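You operate a simulated robot arm through the tools that you are given. There is no shell and no other tool. Be economical: measure what you need, move in short steps, check, and stop when the job is done.

The job below is to be done with a simulated two-armed robot. You get a single attempt, and the scene is never put back.

JOB
Take the cap off the bottle with the earliest date on the table and lay it down there.

The check looks at the end state, three seconds after you hand in, the way a careful person would. Anything else that was tipped, shoved, dropped, spilled or broken makes it a failure. A push-on lid holds only when it is set on centred and level and pressed home; a screw cap is set on level and turned clockwise until tight.

ROBOT AND FRAMES
Two 7-joint arms with two-finger parallel grippers on one trunk, on a base that drives. Base frame: it is fixed to the floor where the robot stands at the start and does not move with it; the origin is under the middle of the robot, x ahead of it, y to its left, z up; the surface under the hand at the start is at about z = 760. Readings come in mm, degrees, newtons and seconds.
The left shoulder is at the start at [50, 158, 1033], the right one opposite. With the tool pointing down near the work surface each hand reaches from about 240 to 660 mm from the robot's upright axis, wherever it stands, measured 20 degrees to its own side. Payload 3.91 kg a hand.
Tool frame (each hand has its own): the origin (TCP) lies between the finger pads and is the grasp point; the fingertips stand 30 mm ahead of it; z points along the fingers, y is the line along which they close. The gripper opens to 110 mm. The fingers are 20 mm wide and 10 mm thick; the gripper's body (48 by 112 mm) begins 55 mm behind the TCP.
Orientation is that of the tool frame in the base frame, as [roll, pitch, yaw] about the fixed x, y, z axes, in that order (R = Rz(yaw) Ry(pitch) Rx(roll)). With the fingers straight down and closing along the base's y, the tool's x points along the base's -x, its y along +y and its z along -z.

CONTROLS
- The arms move only by the tool drive_tool. It takes "left_plan", "right_plan" or both (then of equal length, played together; a hand with none holds still); each is a list that holds one entry, the list of rows, each a list of 7 numbers: the shift along the base's x, y, z in cm, then the turn, a rotation vector about the base's x, y, z in degrees, then the opening, from 0 (shut) to 1 (fully open). In form: [[[x, y, z, ax, ay, az, fingers], ...]]. A call has 1 to 12 rows; each row is the pose to reach, as a shift and turn from the pose commanded when the call began. A row lasts 0.2 s, in which the tool goes at most 50 mm and 8.6 degrees; a call with a longer step from one row to the next is refused whole, and so is a gripper value outside its range. Where a pose cannot be reached the arm comes as near as it can. A force on the tool above 40 N (or 10 N above the force at the start of the call, whichever is more), or a blocked arm, ends the call early, and 0.2 s more pass. Each finger travels about 153 mm/s and halts on what it meets, pressing with about 24 N; the grip force reading is that of the motor and also rises with nothing between the fingers. The clock runs only during rows and for 0.2 s after the last one: add rows that repeat a pose to give the fingers time. The reply holds the time, the measured pose of the TCP, the force on the tool along the base axes, the opening and the grip force, in the units named above and with some noise, with the torque about the TCP (base axes, N m) and any sound that the robot's microphone picked up, and new pictures: "views" is both (left out), scene, wrist or none (wrist: the cameras of the hands that moved).
- Cameras (640 x 400 px; columns grow to the right, rows downward): "scene" is now at [107.2, -0.6, 1184.7]; the picture's right is [-0.01, -1.00, 0.00], its down [-0.39, 0.00, -0.92] and it looks along [0.92, -0.01, -0.39] (base axes); focal length 253 px, centre (320, 200). "left" rides on the left gripper at [72, -17, -103] in its tool frame; the picture's right is [0.23, 0.97, 0.00], its down [-0.76, 0.18, -0.62] and it looks along [-0.61, 0.14, 0.78] (tool axes); focal length 222 px, centre (320, 200). "right" rides on the right gripper at [72, 17, -103] in its tool frame; the picture's right is [-0.23, 0.97, 0.00], its down [-0.76, -0.18, -0.62] and it looks along [-0.61, -0.14, 0.78] (tool axes); focal length 222 px, centre (320, 200).
- lift_body(by): slides the trunk up (or, below 0, down) by that many mm; the arms and the scene camera ride with it, the base frame stays. It gives what a move gives, with no picture.
- drive_base(legs): drives the robot by 1 to 6 legs, each [ahead, turn to the left] in mm and degrees, along the robot's own axes; the way and the turn of a leg run together, so that a leg with both is an arc; at most 1500 mm and 180 degrees a leg. The arms and the cameras ride along, it lands a little off, and it stops where it bumps. It gives what a move gives, and a new picture of the scene camera.
- pan_tilt(pan, tilt): turns the head with the scene camera to pan (to the left, within 80 degrees either way) and tilt (down, from -29 to 69), counted from straight ahead of the robot. It gives what a move gives, and a new picture of the scene camera.
- measure_at(camera, pixels): for up to 12 pixels [column, row] of the newest picture of that camera ("zoom" is the newest enlarged one), the place [x, y, z] in the base frame of the surface seen there, good to about 2 mm, but the place of the scene camera against the robot may be out by one fixed shift of up to 25 mm in any direction. No time passes.
- close_up(camera, box): a new picture of the part [left, top, right, bottom] of that camera's present view, enlarged. No time passes.
- close_job(): hands the job in; it is judged then, once.

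Work in short steps. Measure before you move; look again where a grasp or a placing could have gone wrong, and mend it. You have 80 turns and 260 pictures in all, those below and enlarged ones among them. Open the grippers and draw the arms clear of the work before you hand the job in, unless the task says otherwise; then end with one line.

The tools are called after "Call:" as a command line: name --argument value ..., lists and objects as JSON in quotes. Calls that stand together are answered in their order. drive_tool: Moves the arms, as the interface text tells. Its arguments: {"type":"object","properties":{"left_plan":{"type":"array"},"right_plan":{"type":"array"},"views":{"type":"string","enum":["both","scene","wrist","none"]}},"required":[]} The other tools are called the same way: lift_body (by) slides the trunk up or down; drive_base (legs) drives the base; pan_tilt (pan, tilt) turns the head that bears the scene camera; measure_at (camera, pixels) gives the place of the surface under pixels of a picture; close_up (camera, box) takes an enlarged picture of a part of a camera's view; close_job () hands the job in.

At the start:

```text
time_s: 0.0
left_eef_pos: [375.4, 150.4, 1099.2]
left_ee_rot: [-180.0, -0.1, 179.9]
left_ft_force: [0.0, -0.4, 0.6]
left_ft_torque: [0.01, -0.03, -0.03]
left_grip_width: 110.1
left_gripper_force: 0.1
right_eef_pos: [380.6, -133.9, 1042.9]
right_ee_rot: [180.0, 0.1, 180.0]
right_ft_force: [0.5, -0.1, 0.6]
right_ft_torque: [0.01, 0.03, -0.01]
right_grip_width: 110.1
right_gripper_force: 0.0
trunk travel left (down, up): [-275.0, 207.0]
robot x, y, heading: [-0.7, 1.2, -0.0]
head pan, tilt: [-0.6, 22.9]
```

scene: 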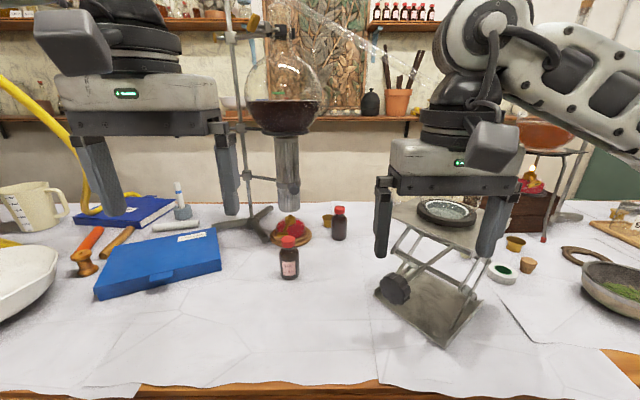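
right: 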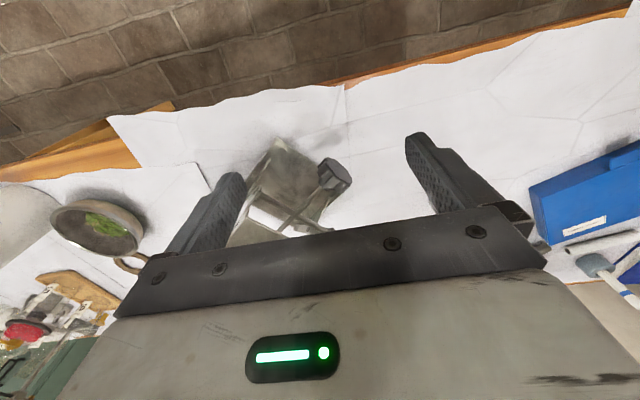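
left: 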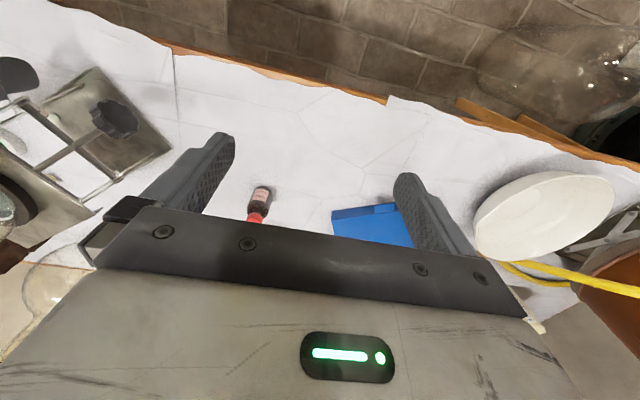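

The scene shows two red-capped bottles on the table, at about (289,258) and (339,223), and there may be more hidden. I enlarge these areas to read the labels.

Call:
close_up --camera "scene" --box '[260, 200, 360, 285]'

Call:
close_up --camera "scene" --box '[480, 150, 640, 290]'

Call:
close_up --camera "scene" --box '[0, 150, 240, 310]'

Call:
measure_at --camera "scene" --pixels '[[288, 239], [289, 265], [339, 209], [339, 230], [290, 275], [300, 310], [289, 160], [395, 288]]'

```text
4.71 times, centred on (310, 242) of scene
```

zoom: 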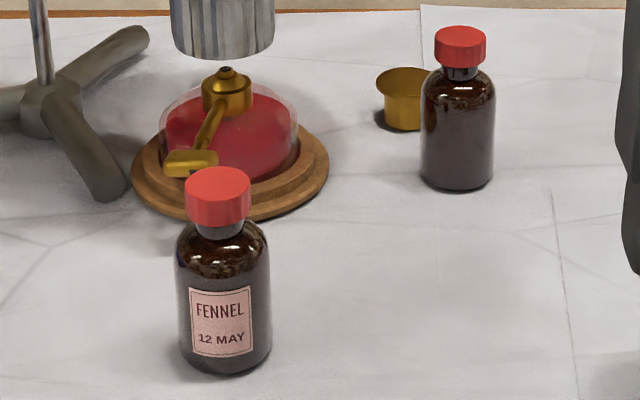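

```text
2.86 times, centred on (560, 220) of scene
```

zoom: 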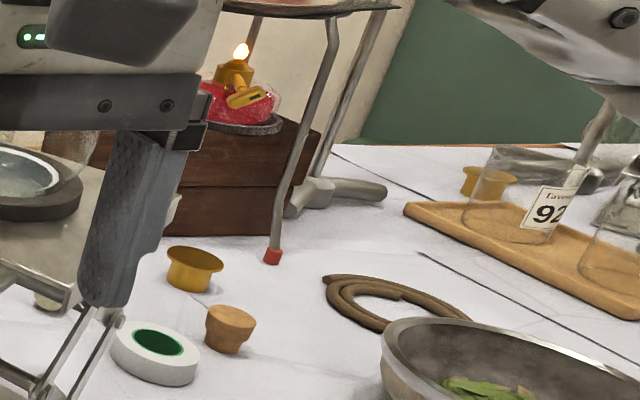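

```text
2.50 times, centred on (120, 230) of scene
```

zoom: 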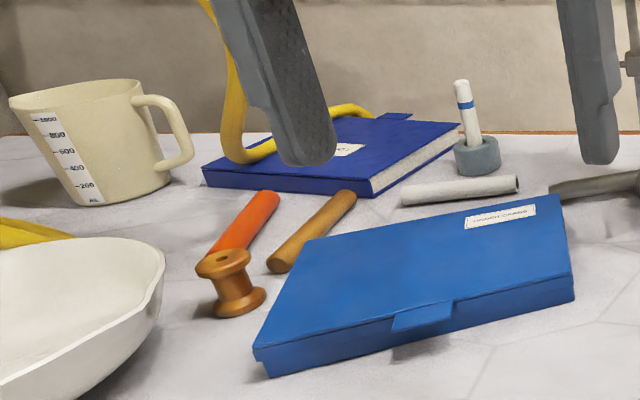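

```text
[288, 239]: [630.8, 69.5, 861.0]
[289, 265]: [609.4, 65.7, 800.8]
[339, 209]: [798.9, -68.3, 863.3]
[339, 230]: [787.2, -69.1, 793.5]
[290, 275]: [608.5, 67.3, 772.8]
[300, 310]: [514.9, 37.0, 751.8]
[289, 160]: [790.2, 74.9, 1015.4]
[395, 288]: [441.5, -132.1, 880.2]
```

Bottle A (near) reads "FENNEL 12 MAY"; bottle B (far) shows no label on this side. I pan the head both ways to look for other bottles hidden from view.

Call:
pan_tilt --pan 50 --tilt 25

Call:
pan_tilt --pan -50 --tilt 25

```text
time_s: 1.2
left_eef_pos: [376.5, 149.1, 1101.0]
left_ee_rot: [180.0, 0.0, -179.9]
left_ft_force: [0.5, 0.3, 0.1]
left_ft_torque: [-0.02, 0.02, -0.01]
left_grip_width: 109.7
left_gripper_force: 0.1
right_eef_pos: [381.1, -134.5, 1043.3]
right_ee_rot: [-180.0, 0.1, 180.0]
right_ft_force: [-0.4, -0.5, -0.3]
right_ft_torque: [0.0, -0.01, -0.02]
right_grip_width: 109.9
right_gripper_force: 0.1
trunk travel left (down, up): [-275.0, 207.0]
robot x, y, heading: [-1.6, 3.0, 0.0]
head pan, tilt: [50.0, 25.0]
```

scene: 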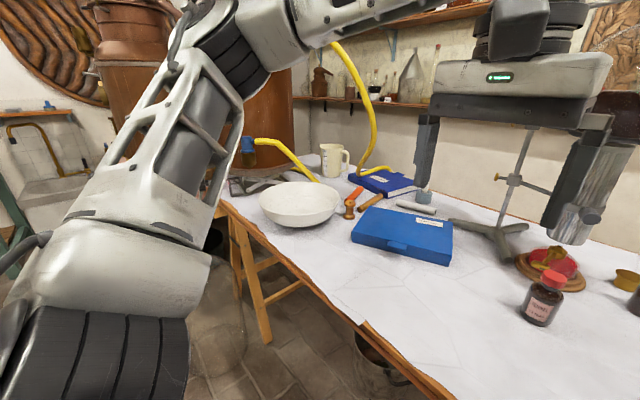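

```text
time_s: 3.0
left_eef_pos: [375.6, 150.3, 1100.8]
left_ee_rot: [-179.9, 0.0, 180.0]
left_ft_force: [-0.5, 0.6, -0.5]
left_ft_torque: [-0.01, 0.01, -0.02]
left_grip_width: 110.0
left_gripper_force: 0.0
right_eef_pos: [378.9, -135.5, 1042.0]
right_ee_rot: [180.0, 0.1, 180.0]
right_ft_force: [0.4, 0.2, -0.5]
right_ft_torque: [-0.01, -0.03, 0.01]
right_grip_width: 109.7
right_gripper_force: 0.0
trunk travel left (down, up): [-275.0, 207.0]
robot x, y, heading: [0.5, 1.1, -0.1]
head pan, tilt: [-50.0, 25.0]
```

scene: 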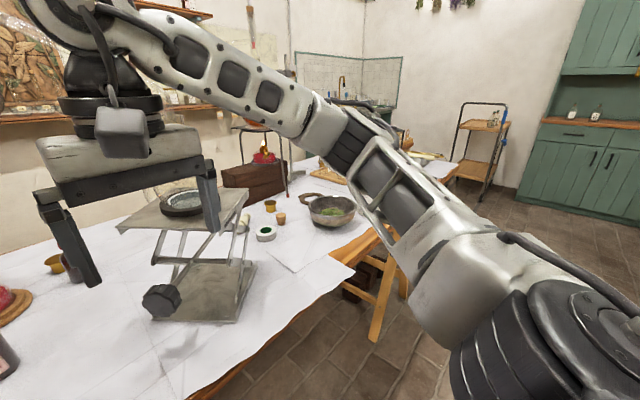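

No other bottles yet, but the jack and right hand hide some of the table. I raise the trunk to look from above.

Call:
lift_body --by 200

Call:
pan_tilt --pan -10 --tilt 40

```text
time_s: 5.1
left_eef_pos: [376.0, 150.3, 1301.1]
left_ee_rot: [-179.9, 0.0, -179.9]
left_ft_force: [0.9, -0.9, -0.2]
left_ft_torque: [0.01, 0.0, 0.01]
left_grip_width: 110.1
left_gripper_force: 0.1
right_eef_pos: [380.0, -134.0, 1242.2]
right_ee_rot: [179.9, 0.1, 179.9]
right_ft_force: [-0.7, 0.0, 0.1]
right_ft_torque: [0.03, 0.0, 0.0]
right_grip_width: 110.0
right_gripper_force: 0.0
trunk travel left (down, up): [-475.0, 7.0]
robot x, y, heading: [-1.4, 2.4, -0.0]
head pan, tilt: [-50.0, 25.0]
```

```text
time_s: 6.2
left_eef_pos: [375.6, 148.9, 1300.7]
left_ee_rot: [180.0, -0.1, -179.9]
left_ft_force: [-0.2, 0.2, -0.1]
left_ft_torque: [-0.02, -0.03, -0.02]
left_grip_width: 110.0
left_gripper_force: 0.1
right_eef_pos: [379.8, -135.6, 1242.1]
right_ee_rot: [-179.9, 0.0, -179.9]
right_ft_force: [-0.6, 1.0, -0.7]
right_ft_torque: [0.02, 0.02, -0.03]
right_grip_width: 109.8
right_gripper_force: 0.0
trunk travel left (down, up): [-475.0, 7.0]
robot x, y, heading: [0.4, -2.7, -0.2]
head pan, tilt: [-10.0, 40.0]
```

scene: 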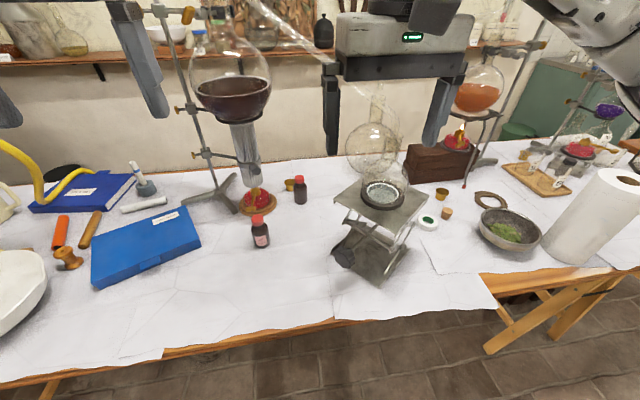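

Only two red-capped bottles are apparent: (260,232) and (300,190). I enlarge to check behind the jack and on the far bottle.

Call:
close_up --camera "scene" --box '[230, 130, 470, 280]'

Call:
measure_at --camera "scene" --pixels '[[259, 219], [300, 181], [301, 202], [262, 246], [290, 325], [380, 195], [330, 262], [300, 160], [234, 123], [252, 198], [340, 195], [289, 184]]'

```text
2.67 times, centred on (350, 205) of scene
```

zoom: 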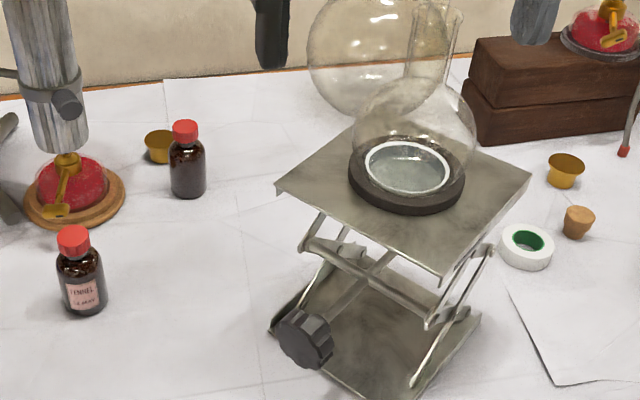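

```text
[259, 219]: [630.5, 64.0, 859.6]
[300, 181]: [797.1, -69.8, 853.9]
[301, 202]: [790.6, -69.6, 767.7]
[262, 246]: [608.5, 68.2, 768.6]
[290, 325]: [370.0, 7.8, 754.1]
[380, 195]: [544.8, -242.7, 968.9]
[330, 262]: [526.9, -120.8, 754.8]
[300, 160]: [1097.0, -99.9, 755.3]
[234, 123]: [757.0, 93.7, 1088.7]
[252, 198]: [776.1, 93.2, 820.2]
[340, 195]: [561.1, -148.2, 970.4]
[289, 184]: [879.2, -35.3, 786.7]
```

Bottle B at about (795,-70) has no label visible from here, so it must be read from behind with a wrist camera. I look down to see how much room the base has before the table.

Call:
pan_tilt --pan 0 --tilt 69

```text
time_s: 7.1
left_eef_pos: [375.7, 149.2, 1301.1]
left_ee_rot: [-180.0, 0.0, 179.9]
left_ft_force: [-0.8, -0.3, 0.0]
left_ft_torque: [-0.01, -0.01, -0.01]
left_grip_width: 110.1
left_gripper_force: 0.1
right_eef_pos: [381.5, -135.0, 1243.5]
right_ee_rot: [180.0, 0.1, -180.0]
right_ft_force: [-0.4, 0.5, 0.3]
right_ft_torque: [0.0, 0.01, 0.03]
right_grip_width: 110.2
right_gripper_force: 0.0
trunk travel left (down, up): [-475.0, 7.0]
robot x, y, heading: [1.8, -0.0, 0.0]
head pan, tilt: [0.0, 68.8]
```

scene: 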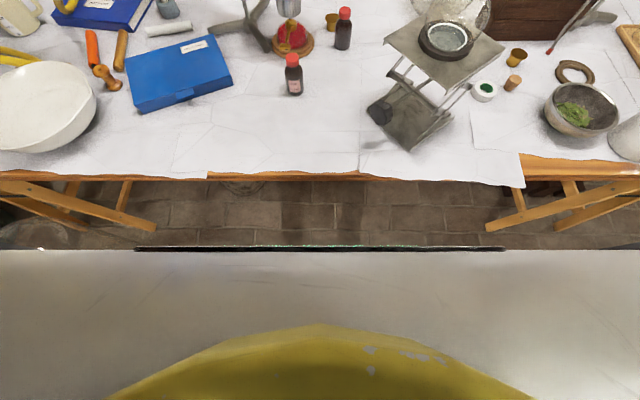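

Call:
measure_at --camera "scene" --pixels '[[320, 172], [320, 180], [320, 200], [320, 243], [320, 255], [320, 300], [320, 350], [150, 222], [495, 220], [280, 176]]'

```text
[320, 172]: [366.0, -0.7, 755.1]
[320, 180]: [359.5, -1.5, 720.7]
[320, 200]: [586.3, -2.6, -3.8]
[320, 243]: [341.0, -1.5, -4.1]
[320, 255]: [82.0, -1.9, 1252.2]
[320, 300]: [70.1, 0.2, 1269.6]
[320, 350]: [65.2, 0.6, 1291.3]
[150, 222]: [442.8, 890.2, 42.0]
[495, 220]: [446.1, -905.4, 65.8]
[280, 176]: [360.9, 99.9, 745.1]
```

The table edge is at x≈360, its legs at y≈±900, and the floor ahead is clear. I drive ahead in small legs toward the table to bring the far bottle within reach.

Call:
drive_base --legs '[[100, 0]]'

```text
time_s: 8.3
left_eef_pos: [473.2, 149.8, 1300.0]
left_ee_rot: [180.0, 0.0, -179.9]
left_ft_force: [-0.3, -0.2, 0.5]
left_ft_torque: [-0.01, 0.03, 0.03]
left_grip_width: 109.8
left_gripper_force: 0.0
right_eef_pos: [478.8, -134.3, 1242.0]
right_ee_rot: [179.9, 0.0, -180.0]
right_ft_force: [0.8, -0.2, -0.6]
right_ft_torque: [0.0, 0.0, 0.01]
right_grip_width: 110.0
right_gripper_force: 0.1
trunk travel left (down, up): [-475.0, 7.0]
robot x, y, heading: [95.3, -0.4, 0.1]
head pan, tilt: [0.0, 68.8]
```

scene: 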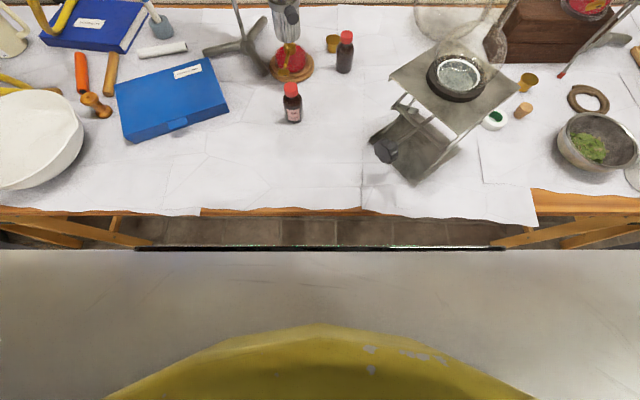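

The base moved freely. I turn the right hand's yaw by +96° in place (high above everything) so that its camera looks to the left.

Call:
drive_tool --right_plan '[[[0, 0, 0, 0, 0, 8, 1], [0, 0, 0, 0, 0, 16, 1], [0, 0, 0, 0, 0, 24, 1], [0, 0, 0, 0, 0, 32, 1], [0, 0, 0, 0, 0, 40, 1], [0, 0, 0, 0, 0, 48, 1], [0, 0, 0, 0, 0, 56, 1], [0, 0, 0, 0, 0, 64, 1], [0, 0, 0, 0, 0, 72, 1], [0, 0, 0, 0, 0, 80, 1], [0, 0, 0, 0, 0, 88, 1], [0, 0, 0, 0, 0, 96, 1]]]' --views "wrist"

Call:
pan_tilt --pan 0 --tilt 35

```text
time_s: 10.9
left_eef_pos: [472.2, 150.0, 1301.1]
left_ee_rot: [179.9, 0.0, -179.9]
left_ft_force: [-0.8, 0.9, 0.4]
left_ft_torque: [0.02, -0.03, 0.0]
left_grip_width: 110.1
left_gripper_force: 0.0
right_eef_pos: [376.3, -82.8, 1221.5]
right_ee_rot: [-179.8, 0.2, -83.9]
right_ft_force: [-0.4, 0.7, -0.3]
right_ft_torque: [-0.01, -0.02, -0.04]
right_grip_width: 109.9
right_gripper_force: 0.1
right hand out of reach, approached as far as the arm can: row 9, 10, 11, 12
trunk travel left (down, up): [-475.0, 7.0]
robot x, y, heading: [97.5, 3.4, 0.0]
head pan, tilt: [0.0, 68.8]
```

right: 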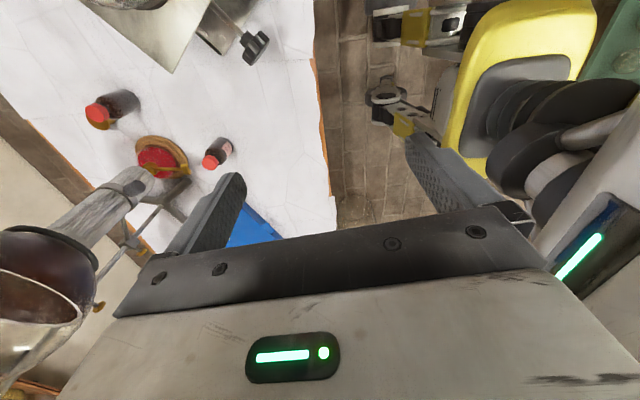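

```text
time_s: 11.8
left_eef_pos: [474.1, 149.3, 1300.7]
left_ee_rot: [-180.0, 0.0, -179.9]
left_ft_force: [0.0, 0.2, -0.5]
left_ft_torque: [-0.03, 0.02, -0.02]
left_grip_width: 110.2
left_gripper_force: 0.1
right_eef_pos: [377.9, -83.8, 1222.4]
right_ee_rot: [-179.9, 0.1, -84.1]
right_ft_force: [0.4, -0.1, -2.0]
right_ft_torque: [0.04, -0.01, 0.02]
right_grip_width: 110.2
right_gripper_force: 0.0
trunk travel left (down, up): [-475.0, 7.0]
robot x, y, heading: [99.6, -1.2, 0.0]
head pan, tilt: [0.0, 35.0]
```

scene: 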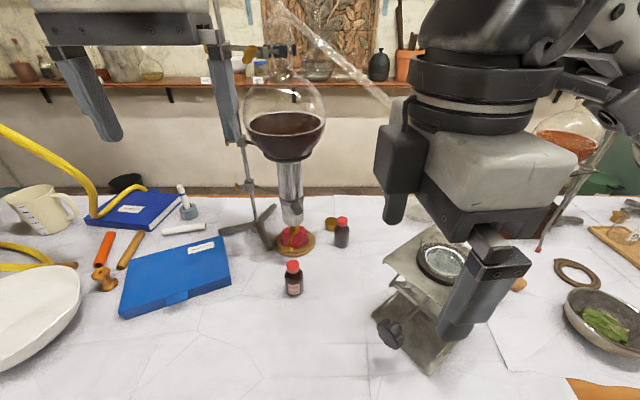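

The turn was reached though the arm drew back to (377,-83,1222). Before moving near the jack, I need to see the glassware around it, so I move the right hand away to the right.

Call:
drive_tool --right_plan '[[[0, -4, 0, 0, 0, 0, 1], [0, -8, 0, 0, 0, 0, 1], [0, -12, 0, 0, 0, 0, 1], [0, -16, 0, 0, 0, 0, 1], [0, -20, 0, 0, 0, 0, 1], [0, -24, 0, 0, 0, 0, 1], [0, -28, 0, 0, 0, 0, 1]]]' --views "both"

```text
time_s: 13.4
left_eef_pos: [472.6, 149.9, 1301.8]
left_ee_rot: [180.0, -0.1, -180.0]
left_ft_force: [0.6, 0.0, -0.1]
left_ft_torque: [-0.01, 0.0, 0.02]
left_grip_width: 109.9
left_gripper_force: 0.1
right_eef_pos: [291.0, -201.5, 1210.5]
right_ee_rot: [-180.0, 0.1, -84.0]
right_ft_force: [0.2, 0.5, 0.5]
right_ft_torque: [0.01, -0.03, 0.03]
right_grip_width: 109.9
right_gripper_force: 0.0
right hand out of reach, approached as far as the arm can: row 1, 2, 3, 4, 5, 6, 7
trunk travel left (down, up): [-475.0, 7.0]
robot x, y, heading: [95.5, -2.2, 0.1]
head pan, tilt: [0.0, 35.0]
```

scene: 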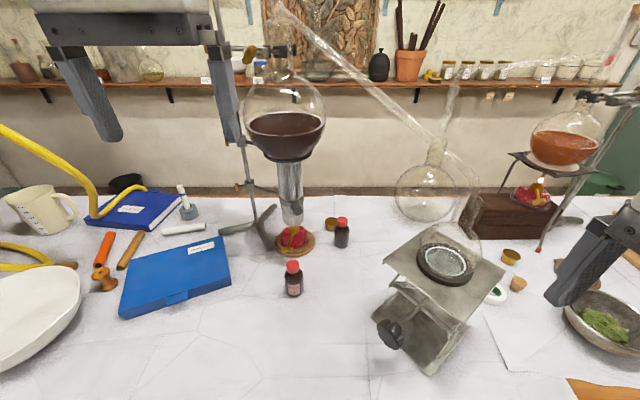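
right: 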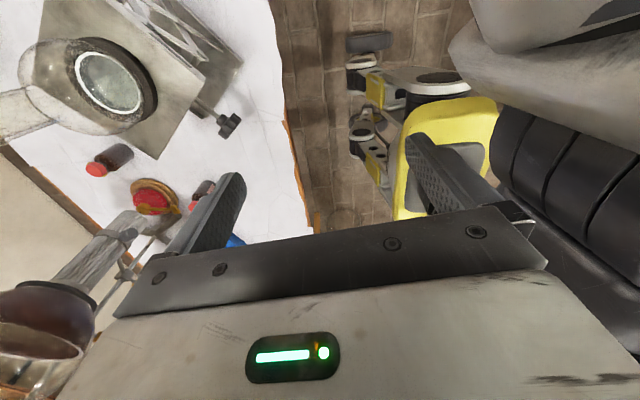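

A glass tube runs from the left flask (285,10) down to the receiver on the jack (435,150). I measure these to learn the obstacle positions.

Call:
measure_at --camera "scene" --pixels '[[282, 15], [320, 42], [360, 75], [400, 108], [432, 133], [437, 155], [400, 195], [428, 193], [455, 215], [470, 180], [460, 240], [448, 70]]'

Call:
close_up --camera "scene" --box '[250, 0, 510, 290]'

```text
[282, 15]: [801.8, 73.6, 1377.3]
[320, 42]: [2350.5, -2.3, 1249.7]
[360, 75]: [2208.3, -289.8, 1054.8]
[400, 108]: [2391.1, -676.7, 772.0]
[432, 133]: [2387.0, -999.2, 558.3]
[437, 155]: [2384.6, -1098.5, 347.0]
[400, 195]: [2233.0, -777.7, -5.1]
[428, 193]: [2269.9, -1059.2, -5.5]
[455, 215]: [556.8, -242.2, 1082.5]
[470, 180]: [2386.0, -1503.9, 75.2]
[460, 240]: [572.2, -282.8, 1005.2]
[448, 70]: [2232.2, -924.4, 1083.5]
```

```text
1.38 times, centred on (380, 145) of scene
```

zoom: 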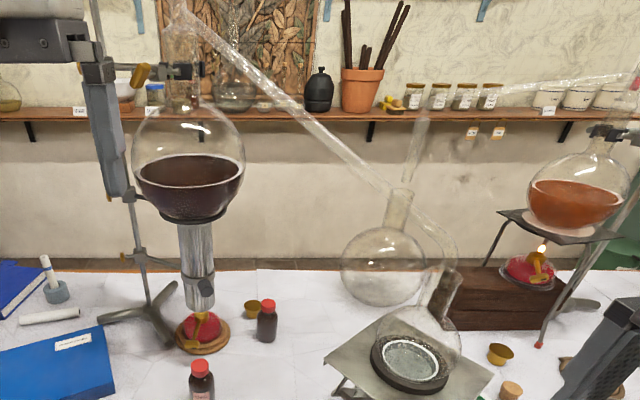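

The glass readings show the retort neck runs over bottle B from (800,74,1377) to the jack, so reaching there from this side is hazardous. Pixels through the flask read floor at x≈2230, though, so there is a walkway behind the table. I look right and left for a route.

Call:
pan_tilt --pan -60 --tilt 30

Call:
pan_tilt --pan 60 --tilt 30

```text
time_s: 14.8
left_eef_pos: [473.7, 149.4, 1299.9]
left_ee_rot: [180.0, 0.0, -179.8]
left_ft_force: [0.0, 0.2, -0.7]
left_ft_torque: [0.02, 0.0, 0.0]
left_grip_width: 109.6
left_gripper_force: 0.0
right_eef_pos: [289.8, -200.8, 1210.5]
right_ee_rot: [180.0, 0.0, -84.0]
right_ft_force: [0.8, 0.4, 0.2]
right_ft_torque: [0.0, 0.0, -0.01]
right_grip_width: 110.1
right_gripper_force: 0.1
trunk travel left (down, up): [-475.0, 7.0]
robot x, y, heading: [96.7, 0.6, -0.0]
head pan, tilt: [-60.0, 30.0]
```

scene: 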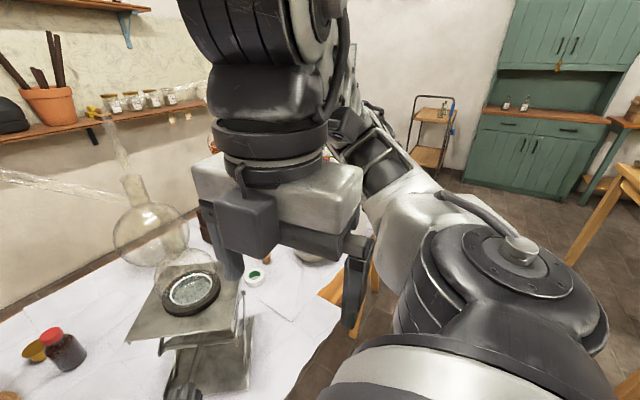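

```text
time_s: 16.8
left_eef_pos: [473.7, 149.5, 1301.1]
left_ee_rot: [179.9, 0.0, -179.9]
left_ft_force: [-1.0, -0.1, -0.2]
left_ft_torque: [0.02, 0.05, 0.04]
left_grip_width: 109.9
left_gripper_force: 0.0
right_eef_pos: [289.8, -201.6, 1210.8]
right_ee_rot: [-179.9, 0.0, -84.0]
right_ft_force: [0.0, 0.0, -0.6]
right_ft_torque: [-0.01, 0.02, 0.02]
right_grip_width: 110.1
right_gripper_force: 0.0
trunk travel left (down, up): [-475.0, 7.0]
robot x, y, heading: [93.8, -3.4, 0.1]
head pan, tilt: [60.0, 30.0]
```

scene: 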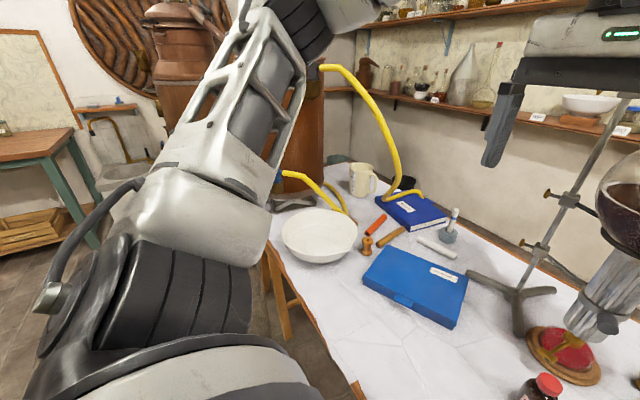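

I back off the table and turn right to see the route around its right end.

Call:
drive_base --legs '[[-500, 0], [0, -70]]'

Call:
pan_tilt --pan 25 --tilt 15

```text
time_s: 19.7
left_eef_pos: [-15.3, 149.0, 1300.6]
left_ee_rot: [-180.0, 0.0, -179.7]
left_ft_force: [0.9, -0.1, 0.1]
left_ft_torque: [0.02, 0.04, 0.03]
left_grip_width: 109.9
left_gripper_force: 0.1
right_eef_pos: [-197.8, -201.1, 1209.3]
right_ee_rot: [179.8, 0.1, -83.8]
right_ft_force: [0.7, 0.1, 0.1]
right_ft_torque: [-0.01, 0.02, 0.0]
right_grip_width: 110.1
right_gripper_force: 0.0
trunk travel left (down, up): [-475.0, 7.0]
robot x, y, heading: [-393.0, -1.9, 0.2]
head pan, tilt: [60.0, 30.0]
stopped in leg 1: the robot was blocked; the commanded pose is now the measured one
```

scene: 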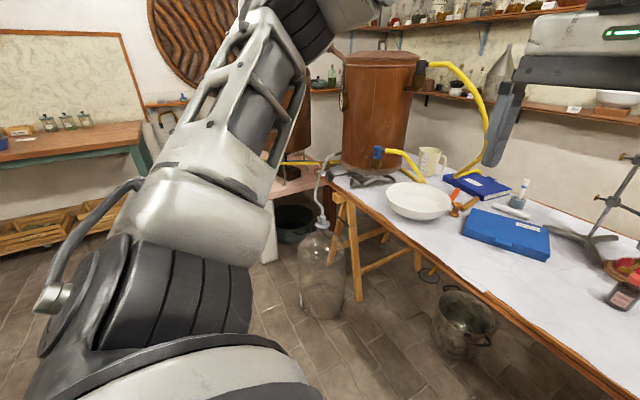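

```text
time_s: 20.7
left_eef_pos: [-19.0, 150.7, 1301.1]
left_ee_rot: [-179.9, 0.1, -179.8]
left_ft_force: [-0.5, 0.6, -0.9]
left_ft_torque: [-0.01, -0.04, -0.01]
left_grip_width: 110.0
left_gripper_force: 0.0
right_eef_pos: [-199.7, -201.1, 1210.1]
right_ee_rot: [-179.9, 0.0, -83.8]
right_ft_force: [-0.6, 0.6, -0.3]
right_ft_torque: [0.0, -0.03, 0.0]
right_grip_width: 109.9
right_gripper_force: 0.1
trunk travel left (down, up): [-475.0, 7.0]
robot x, y, heading: [-392.0, -1.8, 0.1]
head pan, tilt: [25.0, 15.0]
```

scene: 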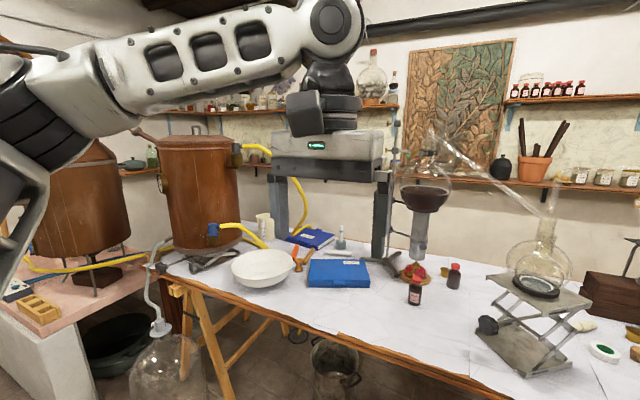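

The base was blocked behind at x≈-393. I move ahead a little for clearance and then turn right to look along the table.

Call:
drive_base --legs '[[180, 0], [0, -80]]'

Call:
pan_tilt --pan 0 --tilt 20

Call:
pan_tilt --pan -75 --tilt 30

```text
time_s: 25.5
left_eef_pos: [10.4, -337.9, 1301.1]
left_ee_rot: [-179.9, 0.2, 101.8]
left_ft_force: [-0.7, -0.1, -0.4]
left_ft_torque: [-0.01, 0.01, 0.01]
left_grip_width: 109.9
left_gripper_force: 0.0
right_eef_pos: [-370.3, -229.8, 1211.1]
right_ee_rot: [179.9, 0.0, -162.1]
right_ft_force: [-0.9, -0.3, 0.0]
right_ft_torque: [0.02, 0.01, 0.02]
right_grip_width: 110.0
right_gripper_force: 0.0
trunk travel left (down, up): [-475.0, 7.0]
robot x, y, heading: [-215.8, 1.4, -78.2]
head pan, tilt: [25.0, 15.0]
```

scene: 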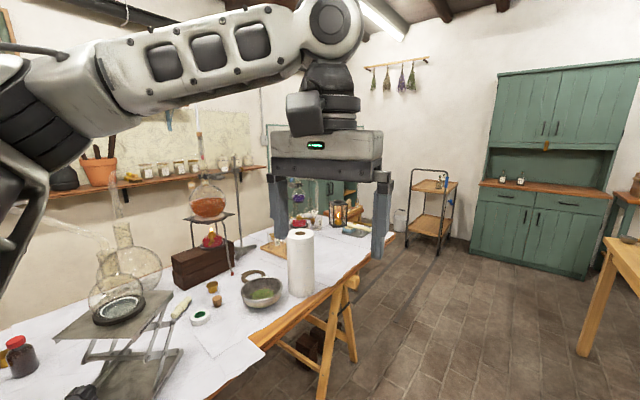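

```text
time_s: 26.4
left_eef_pos: [10.0, -336.7, 1300.8]
left_ee_rot: [-180.0, 0.2, 101.9]
left_ft_force: [0.3, -0.9, -0.2]
left_ft_torque: [0.01, 0.0, -0.01]
left_grip_width: 109.9
left_gripper_force: 0.1
right_eef_pos: [-371.5, -228.7, 1210.0]
right_ee_rot: [-180.0, 0.0, -162.1]
right_ft_force: [0.2, -0.3, 0.7]
right_ft_torque: [-0.03, 0.01, 0.04]
right_grip_width: 110.0
right_gripper_force: 0.1
trunk travel left (down, up): [-475.0, 7.0]
robot x, y, heading: [-211.6, 1.5, -78.4]
head pan, tilt: [0.0, 20.0]
```

scene: 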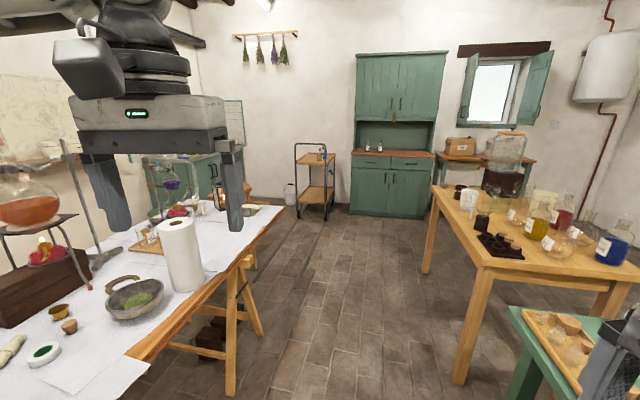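

```text
time_s: 27.9
left_eef_pos: [10.6, -336.5, 1301.0]
left_ee_rot: [180.0, 0.1, 101.8]
left_ft_force: [-1.0, -0.6, -0.8]
left_ft_torque: [-0.03, 0.0, -0.01]
left_grip_width: 110.0
left_gripper_force: 0.1
right_eef_pos: [-372.3, -228.7, 1209.8]
right_ee_rot: [-180.0, 0.2, -162.1]
right_ft_force: [-0.9, 0.4, 0.5]
right_ft_torque: [0.0, -0.02, 0.0]
right_grip_width: 110.0
right_gripper_force: 0.1
trunk travel left (down, up): [-475.0, 7.0]
robot x, y, heading: [-211.6, 2.6, -78.2]
head pan, tilt: [-75.0, 30.0]
```

scene: 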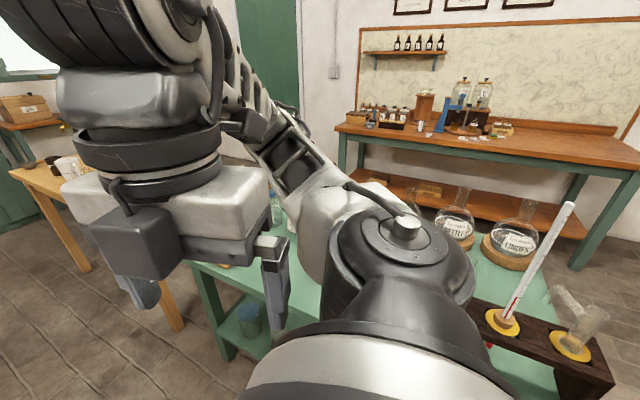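

Behind me stands a green table with glassware, so I must not back up again. I look forward again, closer at the right part of the table, and measure where it ends.

Call:
pan_tilt --pan 20 --tilt 25

Call:
close_up --camera "scene" --box '[220, 140, 440, 280]'

```text
time_s: 29.6
left_eef_pos: [9.8, -335.7, 1301.3]
left_ee_rot: [180.0, 0.0, 102.0]
left_ft_force: [-0.1, -0.1, 0.4]
left_ft_torque: [-0.02, 0.03, 0.01]
left_grip_width: 110.2
left_gripper_force: 0.1
right_eef_pos: [-370.8, -228.8, 1209.9]
right_ee_rot: [179.9, 0.1, -162.1]
right_ft_force: [0.5, -0.4, -0.1]
right_ft_torque: [0.03, 0.01, 0.03]
right_grip_width: 109.8
right_gripper_force: 0.2
trunk travel left (down, up): [-475.0, 7.0]
robot x, y, heading: [-210.5, -4.0, -78.3]
head pan, tilt: [20.0, 25.0]
```

scene: 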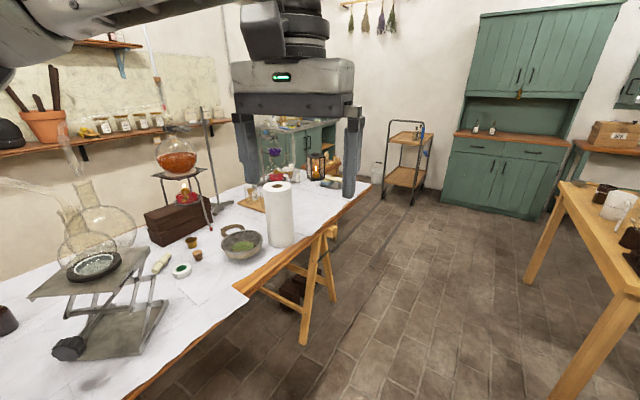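

```text
2.86 times, centred on (330, 210) of scene
```

zoom: 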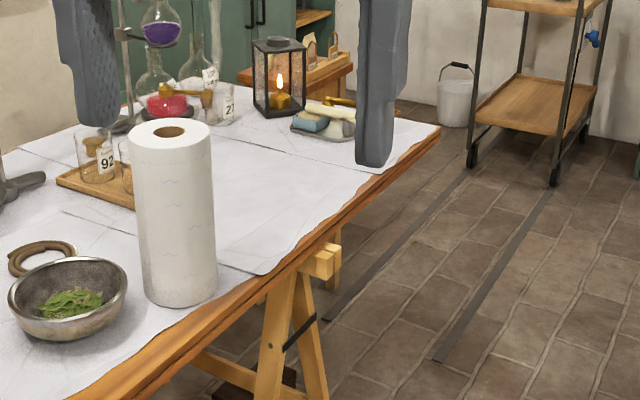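

Call:
measure_at --camera "zoom" --pixels '[[438, 128], [290, 290], [320, 400], [470, 165], [555, 185], [270, 72], [455, 120], [20, 140], [560, 370], [310, 20], [400, 60]]'

Call:
measure_at --camera "scene" --pixels '[[5, 280], [135, 237], [532, 285], [570, 395], [180, 150], [415, 150], [620, 290], [300, 340]]'

```text
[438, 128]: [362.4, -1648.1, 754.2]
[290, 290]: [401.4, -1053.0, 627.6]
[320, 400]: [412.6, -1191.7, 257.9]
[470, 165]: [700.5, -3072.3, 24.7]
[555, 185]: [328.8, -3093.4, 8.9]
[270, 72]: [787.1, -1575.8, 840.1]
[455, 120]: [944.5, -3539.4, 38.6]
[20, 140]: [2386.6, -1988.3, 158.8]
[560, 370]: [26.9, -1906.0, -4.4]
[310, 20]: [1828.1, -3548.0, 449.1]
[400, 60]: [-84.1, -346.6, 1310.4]
```

```text
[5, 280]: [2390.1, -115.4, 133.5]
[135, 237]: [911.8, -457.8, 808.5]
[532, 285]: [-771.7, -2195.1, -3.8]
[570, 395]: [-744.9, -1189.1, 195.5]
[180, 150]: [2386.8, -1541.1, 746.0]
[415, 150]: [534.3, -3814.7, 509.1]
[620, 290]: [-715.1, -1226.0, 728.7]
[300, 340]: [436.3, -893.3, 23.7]
```

The table ends at y≈-1648 and the walkway behind reaches to the wall at x≈2390. I drive along the table's front to y≈-2250.

Call:
drive_base --legs '[[0, -11], [1100, 0], [1150, 0], [0, 90]]'

Call:
pan_tilt --pan 0 --tilt 30

```text
time_s: 45.2
left_eef_pos: [203.1, -2086.2, 1300.9]
left_ee_rot: [-180.0, 0.2, -177.4]
left_ft_force: [-0.2, -0.3, -0.1]
left_ft_torque: [-0.02, 0.01, -0.04]
left_grip_width: 110.2
left_gripper_force: 0.0
right_eef_pos: [35.3, -2444.9, 1210.3]
right_ee_rot: [180.0, 0.1, -81.4]
right_ft_force: [-0.2, 0.5, 0.7]
right_ft_torque: [0.0, 0.0, 0.03]
right_grip_width: 109.7
right_gripper_force: 0.0
trunk travel left (down, up): [-475.0, 7.0]
robot x, y, heading: [-162.8, -2253.7, 2.5]
head pan, tilt: [20.0, 25.0]
```

scene: 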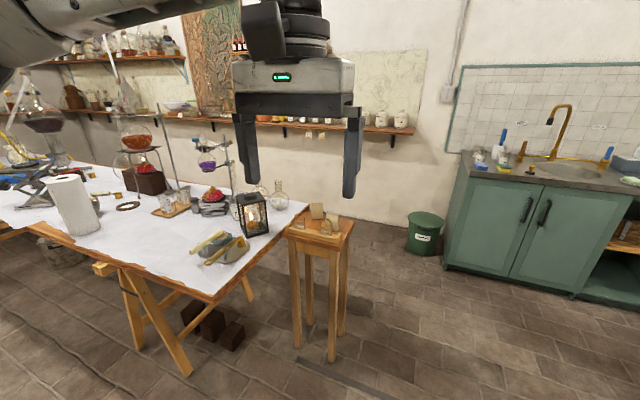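

```text
time_s: 46.1
left_eef_pos: [202.7, -2086.5, 1302.0]
left_ee_rot: [-180.0, 0.1, -177.4]
left_ft_force: [0.4, -0.4, 0.7]
left_ft_torque: [0.0, 0.01, 0.0]
left_grip_width: 110.0
left_gripper_force: 0.0
right_eef_pos: [34.4, -2446.0, 1210.0]
right_ee_rot: [-179.9, 0.1, -81.5]
right_ft_force: [0.7, -0.4, -0.5]
right_ft_torque: [-0.01, -0.02, -0.01]
right_grip_width: 109.9
right_gripper_force: 0.0
trunk travel left (down, up): [-475.0, 7.0]
robot x, y, heading: [-164.8, -2253.9, 2.5]
head pan, tilt: [0.0, 30.0]
```

scene: 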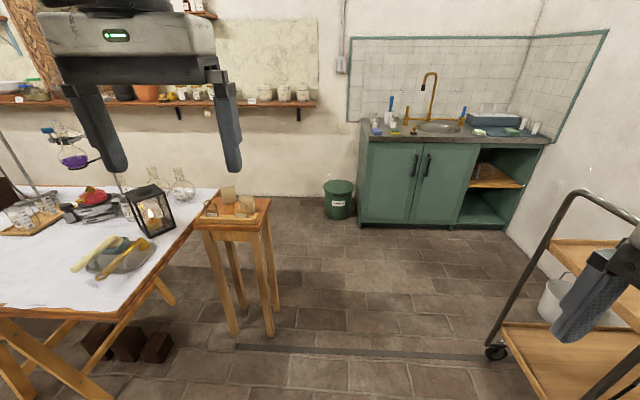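

A stool stands at the table's end (235,210) and the trolley at right (500,350). I measure the gap between them.

Call:
measure_at --camera "scene" --pixels '[[270, 335], [270, 200], [235, 335], [495, 355], [545, 395], [575, 195], [340, 215], [365, 225], [218, 190], [510, 330], [300, 200], [500, 225]]'

```text
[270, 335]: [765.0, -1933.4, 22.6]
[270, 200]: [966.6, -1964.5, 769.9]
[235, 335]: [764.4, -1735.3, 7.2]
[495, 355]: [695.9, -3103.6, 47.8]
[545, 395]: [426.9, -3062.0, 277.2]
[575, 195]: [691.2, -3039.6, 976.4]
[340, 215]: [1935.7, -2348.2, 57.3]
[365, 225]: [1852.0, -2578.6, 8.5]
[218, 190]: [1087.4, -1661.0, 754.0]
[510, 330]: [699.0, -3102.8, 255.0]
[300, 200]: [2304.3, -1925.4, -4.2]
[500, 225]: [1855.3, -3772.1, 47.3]
```

Gap between stool (y≈-1965) and trolley (y≈-3040) is about 1 m. I pass through its middle to about (1400,-2480), then turn left.

Call:
drive_base --legs '[[0, -17.5], [800, 0], [0, 15], [800, 0], [0, 72]]'

```text
time_s: 59.3
left_eef_pos: [1366.9, -2060.6, 1301.8]
left_ee_rot: [-179.9, 0.0, -106.7]
left_ft_force: [0.3, -0.3, -0.1]
left_ft_torque: [0.0, -0.01, 0.01]
left_grip_width: 110.2
left_gripper_force: 0.0
right_eef_pos: [1650.3, -2337.1, 1210.7]
right_ee_rot: [-180.0, 0.1, -10.7]
right_ft_force: [-0.1, -0.9, 0.8]
right_ft_torque: [0.03, -0.05, 0.04]
right_grip_width: 110.0
right_gripper_force: 0.2
trunk travel left (down, up): [-475.0, 7.0]
robot x, y, heading: [1404.8, -2462.8, 73.6]
head pan, tilt: [0.0, 30.0]
```

scene: 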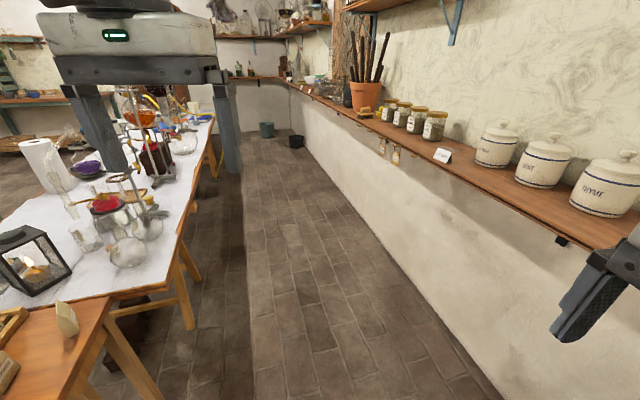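

I measure the shelf edge and table edge to fit through the walkway.

Call:
measure_at --camera "scene" --pixels '[[450, 185], [570, 240], [330, 105], [185, 220], [210, 130], [290, 140], [265, 133], [600, 200], [330, 50], [400, 330]]'

Call:
pan_tilt --pan -60 --tilt 30

Call:
pan_tilt --pan 50 --tilt 20

```text
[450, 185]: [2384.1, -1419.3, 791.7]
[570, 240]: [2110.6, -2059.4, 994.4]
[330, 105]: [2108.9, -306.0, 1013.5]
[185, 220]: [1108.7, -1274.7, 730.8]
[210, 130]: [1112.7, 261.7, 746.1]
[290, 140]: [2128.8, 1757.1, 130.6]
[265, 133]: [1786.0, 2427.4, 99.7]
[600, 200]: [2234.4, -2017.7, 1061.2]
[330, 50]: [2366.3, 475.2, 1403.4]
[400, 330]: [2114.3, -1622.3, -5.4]
```

```text
time_s: 60.6
left_eef_pos: [1368.5, -2060.2, 1300.9]
left_ee_rot: [-180.0, 0.1, -106.7]
left_ft_force: [0.2, -0.2, 0.6]
left_ft_torque: [0.0, 0.0, 0.02]
left_grip_width: 109.8
left_gripper_force: 0.0
right_eef_pos: [1651.5, -2336.9, 1209.3]
right_ee_rot: [-180.0, 0.1, -10.8]
right_ft_force: [-0.2, -1.2, -0.5]
right_ft_torque: [-0.04, -0.01, 0.02]
right_grip_width: 109.9
right_gripper_force: 0.1
trunk travel left (down, up): [-475.0, 7.0]
robot x, y, heading: [1396.8, -2465.4, 73.3]
head pan, tilt: [-60.0, 30.0]
```

scene: 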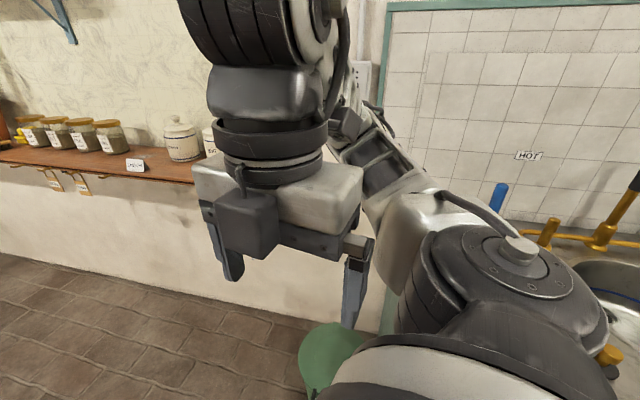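

```text
time_s: 62.4
left_eef_pos: [1368.0, -2061.3, 1301.3]
left_ee_rot: [179.9, 0.1, -106.7]
left_ft_force: [0.1, -0.4, 1.1]
left_ft_torque: [-0.02, 0.01, -0.01]
left_grip_width: 110.1
left_gripper_force: 0.2
right_eef_pos: [1651.9, -2336.8, 1209.7]
right_ee_rot: [180.0, 0.0, -10.8]
right_ft_force: [0.0, 0.0, -0.4]
right_ft_torque: [0.02, 0.02, -0.01]
right_grip_width: 110.0
right_gripper_force: 0.0
trunk travel left (down, up): [-475.0, 7.0]
robot x, y, heading: [1403.3, -2463.1, 73.1]
head pan, tilt: [50.0, 20.0]
```

scene: 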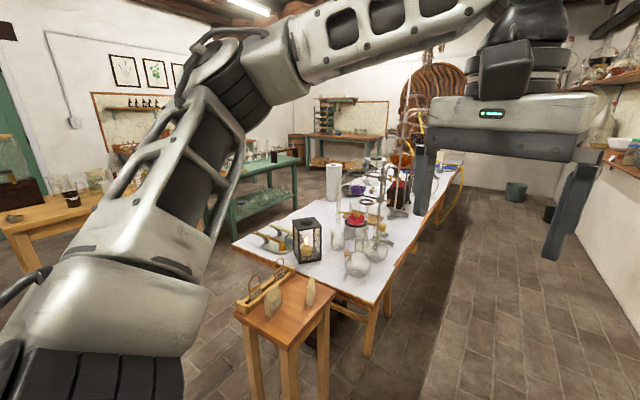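

The walkway is free from x≈1112 to 2110. I drive along its middle (x≈1570) to y≈-70 and turn to face the table from behind.

Call:
drive_base --legs '[[560, 0], [0, 17], [1000, 0], [850, 0]]'

Call:
drive_base --legs '[[0, 90]]'

Call:
pan_tilt --pan 0 --tilt 35

```text
time_s: 75.4
left_eef_pos: [1371.9, 276.8, 1300.0]
left_ee_rot: [179.9, 0.1, -89.3]
left_ft_force: [0.4, 0.1, 0.3]
left_ft_torque: [0.04, 0.0, 0.04]
left_grip_width: 110.1
left_gripper_force: 0.0
right_eef_pos: [1723.9, 97.9, 1210.7]
right_ee_rot: [-180.0, 0.2, 6.8]
right_ft_force: [0.4, -0.4, -0.2]
right_ft_torque: [0.02, 0.02, -0.02]
right_grip_width: 109.8
right_gripper_force: 0.1
trunk travel left (down, up): [-475.0, 7.0]
robot x, y, heading: [1525.2, -97.1, 90.9]
head pan, tilt: [50.0, 20.0]
```

scene: 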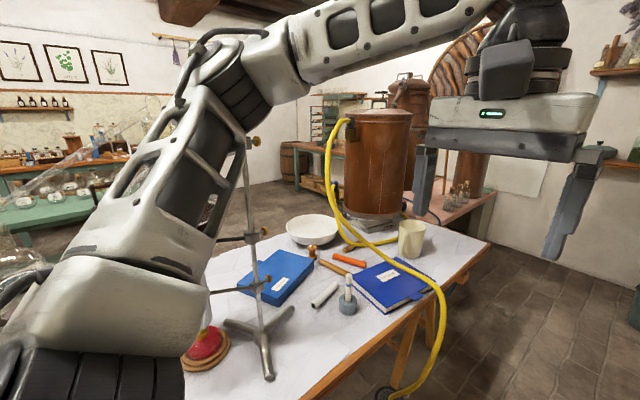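

```text
time_s: 79.6
left_eef_pos: [1149.2, -241.1, 1302.0]
left_ee_rot: [180.0, 0.1, -0.5]
left_ft_force: [-0.8, 0.1, 0.2]
left_ft_torque: [0.04, 0.01, 0.02]
left_grip_width: 110.3
left_gripper_force: 0.2
right_eef_pos: [1334.0, 105.4, 1209.4]
right_ee_rot: [-180.0, 0.0, 95.4]
right_ft_force: [-0.5, 0.3, -0.3]
right_ft_torque: [0.01, -0.02, 0.02]
right_grip_width: 110.0
right_gripper_force: 0.1
trunk travel left (down, up): [-475.0, 7.0]
robot x, y, heading: [1523.9, -96.6, 179.8]
head pan, tilt: [50.0, 20.0]
```

scene: 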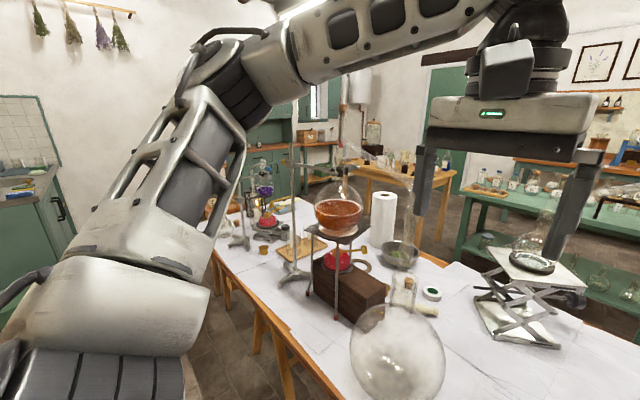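

```text
time_s: 80.8
left_eef_pos: [1148.0, -241.7, 1301.2]
left_ee_rot: [-179.9, 0.1, -0.5]
left_ft_force: [0.2, -0.2, -0.1]
left_ft_torque: [0.0, 0.02, 0.01]
left_grip_width: 110.0
left_gripper_force: 0.1
right_eef_pos: [1336.0, 107.0, 1209.4]
right_ee_rot: [-180.0, 0.1, 95.5]
right_ft_force: [-0.2, -0.1, -0.3]
right_ft_torque: [-0.02, 0.0, 0.04]
right_grip_width: 109.9
right_gripper_force: 0.0
trunk travel left (down, up): [-475.0, 7.0]
robot x, y, heading: [1521.4, -93.4, 179.4]
head pan, tilt: [0.0, 35.0]
```

scene: 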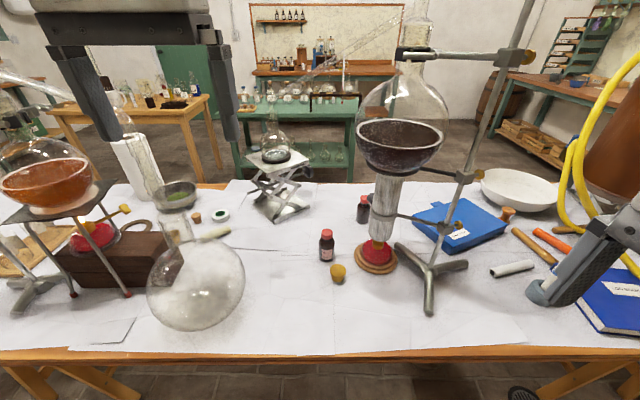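

The view from behind is clear: bottle B at (327,245) shows a label. I enlarge it.

Call:
close_up --camera "scene" --box '[290, 180, 400, 290]'

Call:
close_up --camera "scene" --box '[315, 225, 345, 265]'

Call:
measure_at --camera "scene" --pixels '[[327, 233], [327, 254], [364, 198], [338, 268], [378, 262], [432, 310], [380, 220], [400, 220], [195, 328], [400, 135], [320, 350], [330, 300]]'

```text
3.64 times, centred on (345, 235) of scene
```

zoom: 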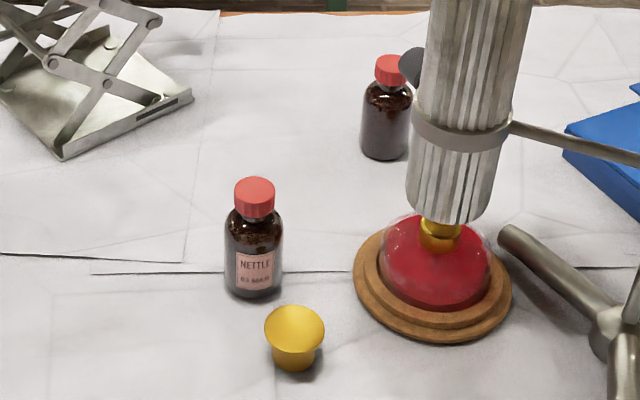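

```text
10.00 times, centred on (330, 245) of scene
```

zoom: 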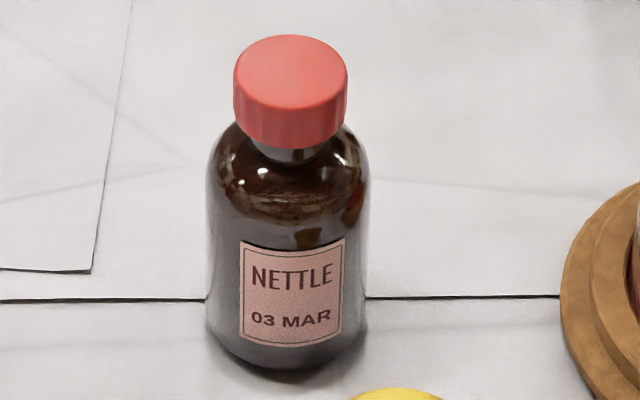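

```text
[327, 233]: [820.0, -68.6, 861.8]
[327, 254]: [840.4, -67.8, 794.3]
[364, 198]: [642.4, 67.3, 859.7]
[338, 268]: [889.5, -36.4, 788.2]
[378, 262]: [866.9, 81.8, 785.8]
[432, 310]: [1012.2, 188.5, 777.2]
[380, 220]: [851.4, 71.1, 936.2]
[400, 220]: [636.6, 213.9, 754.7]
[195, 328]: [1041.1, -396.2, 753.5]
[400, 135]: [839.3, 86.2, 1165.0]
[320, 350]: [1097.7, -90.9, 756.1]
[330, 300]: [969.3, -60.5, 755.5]
```

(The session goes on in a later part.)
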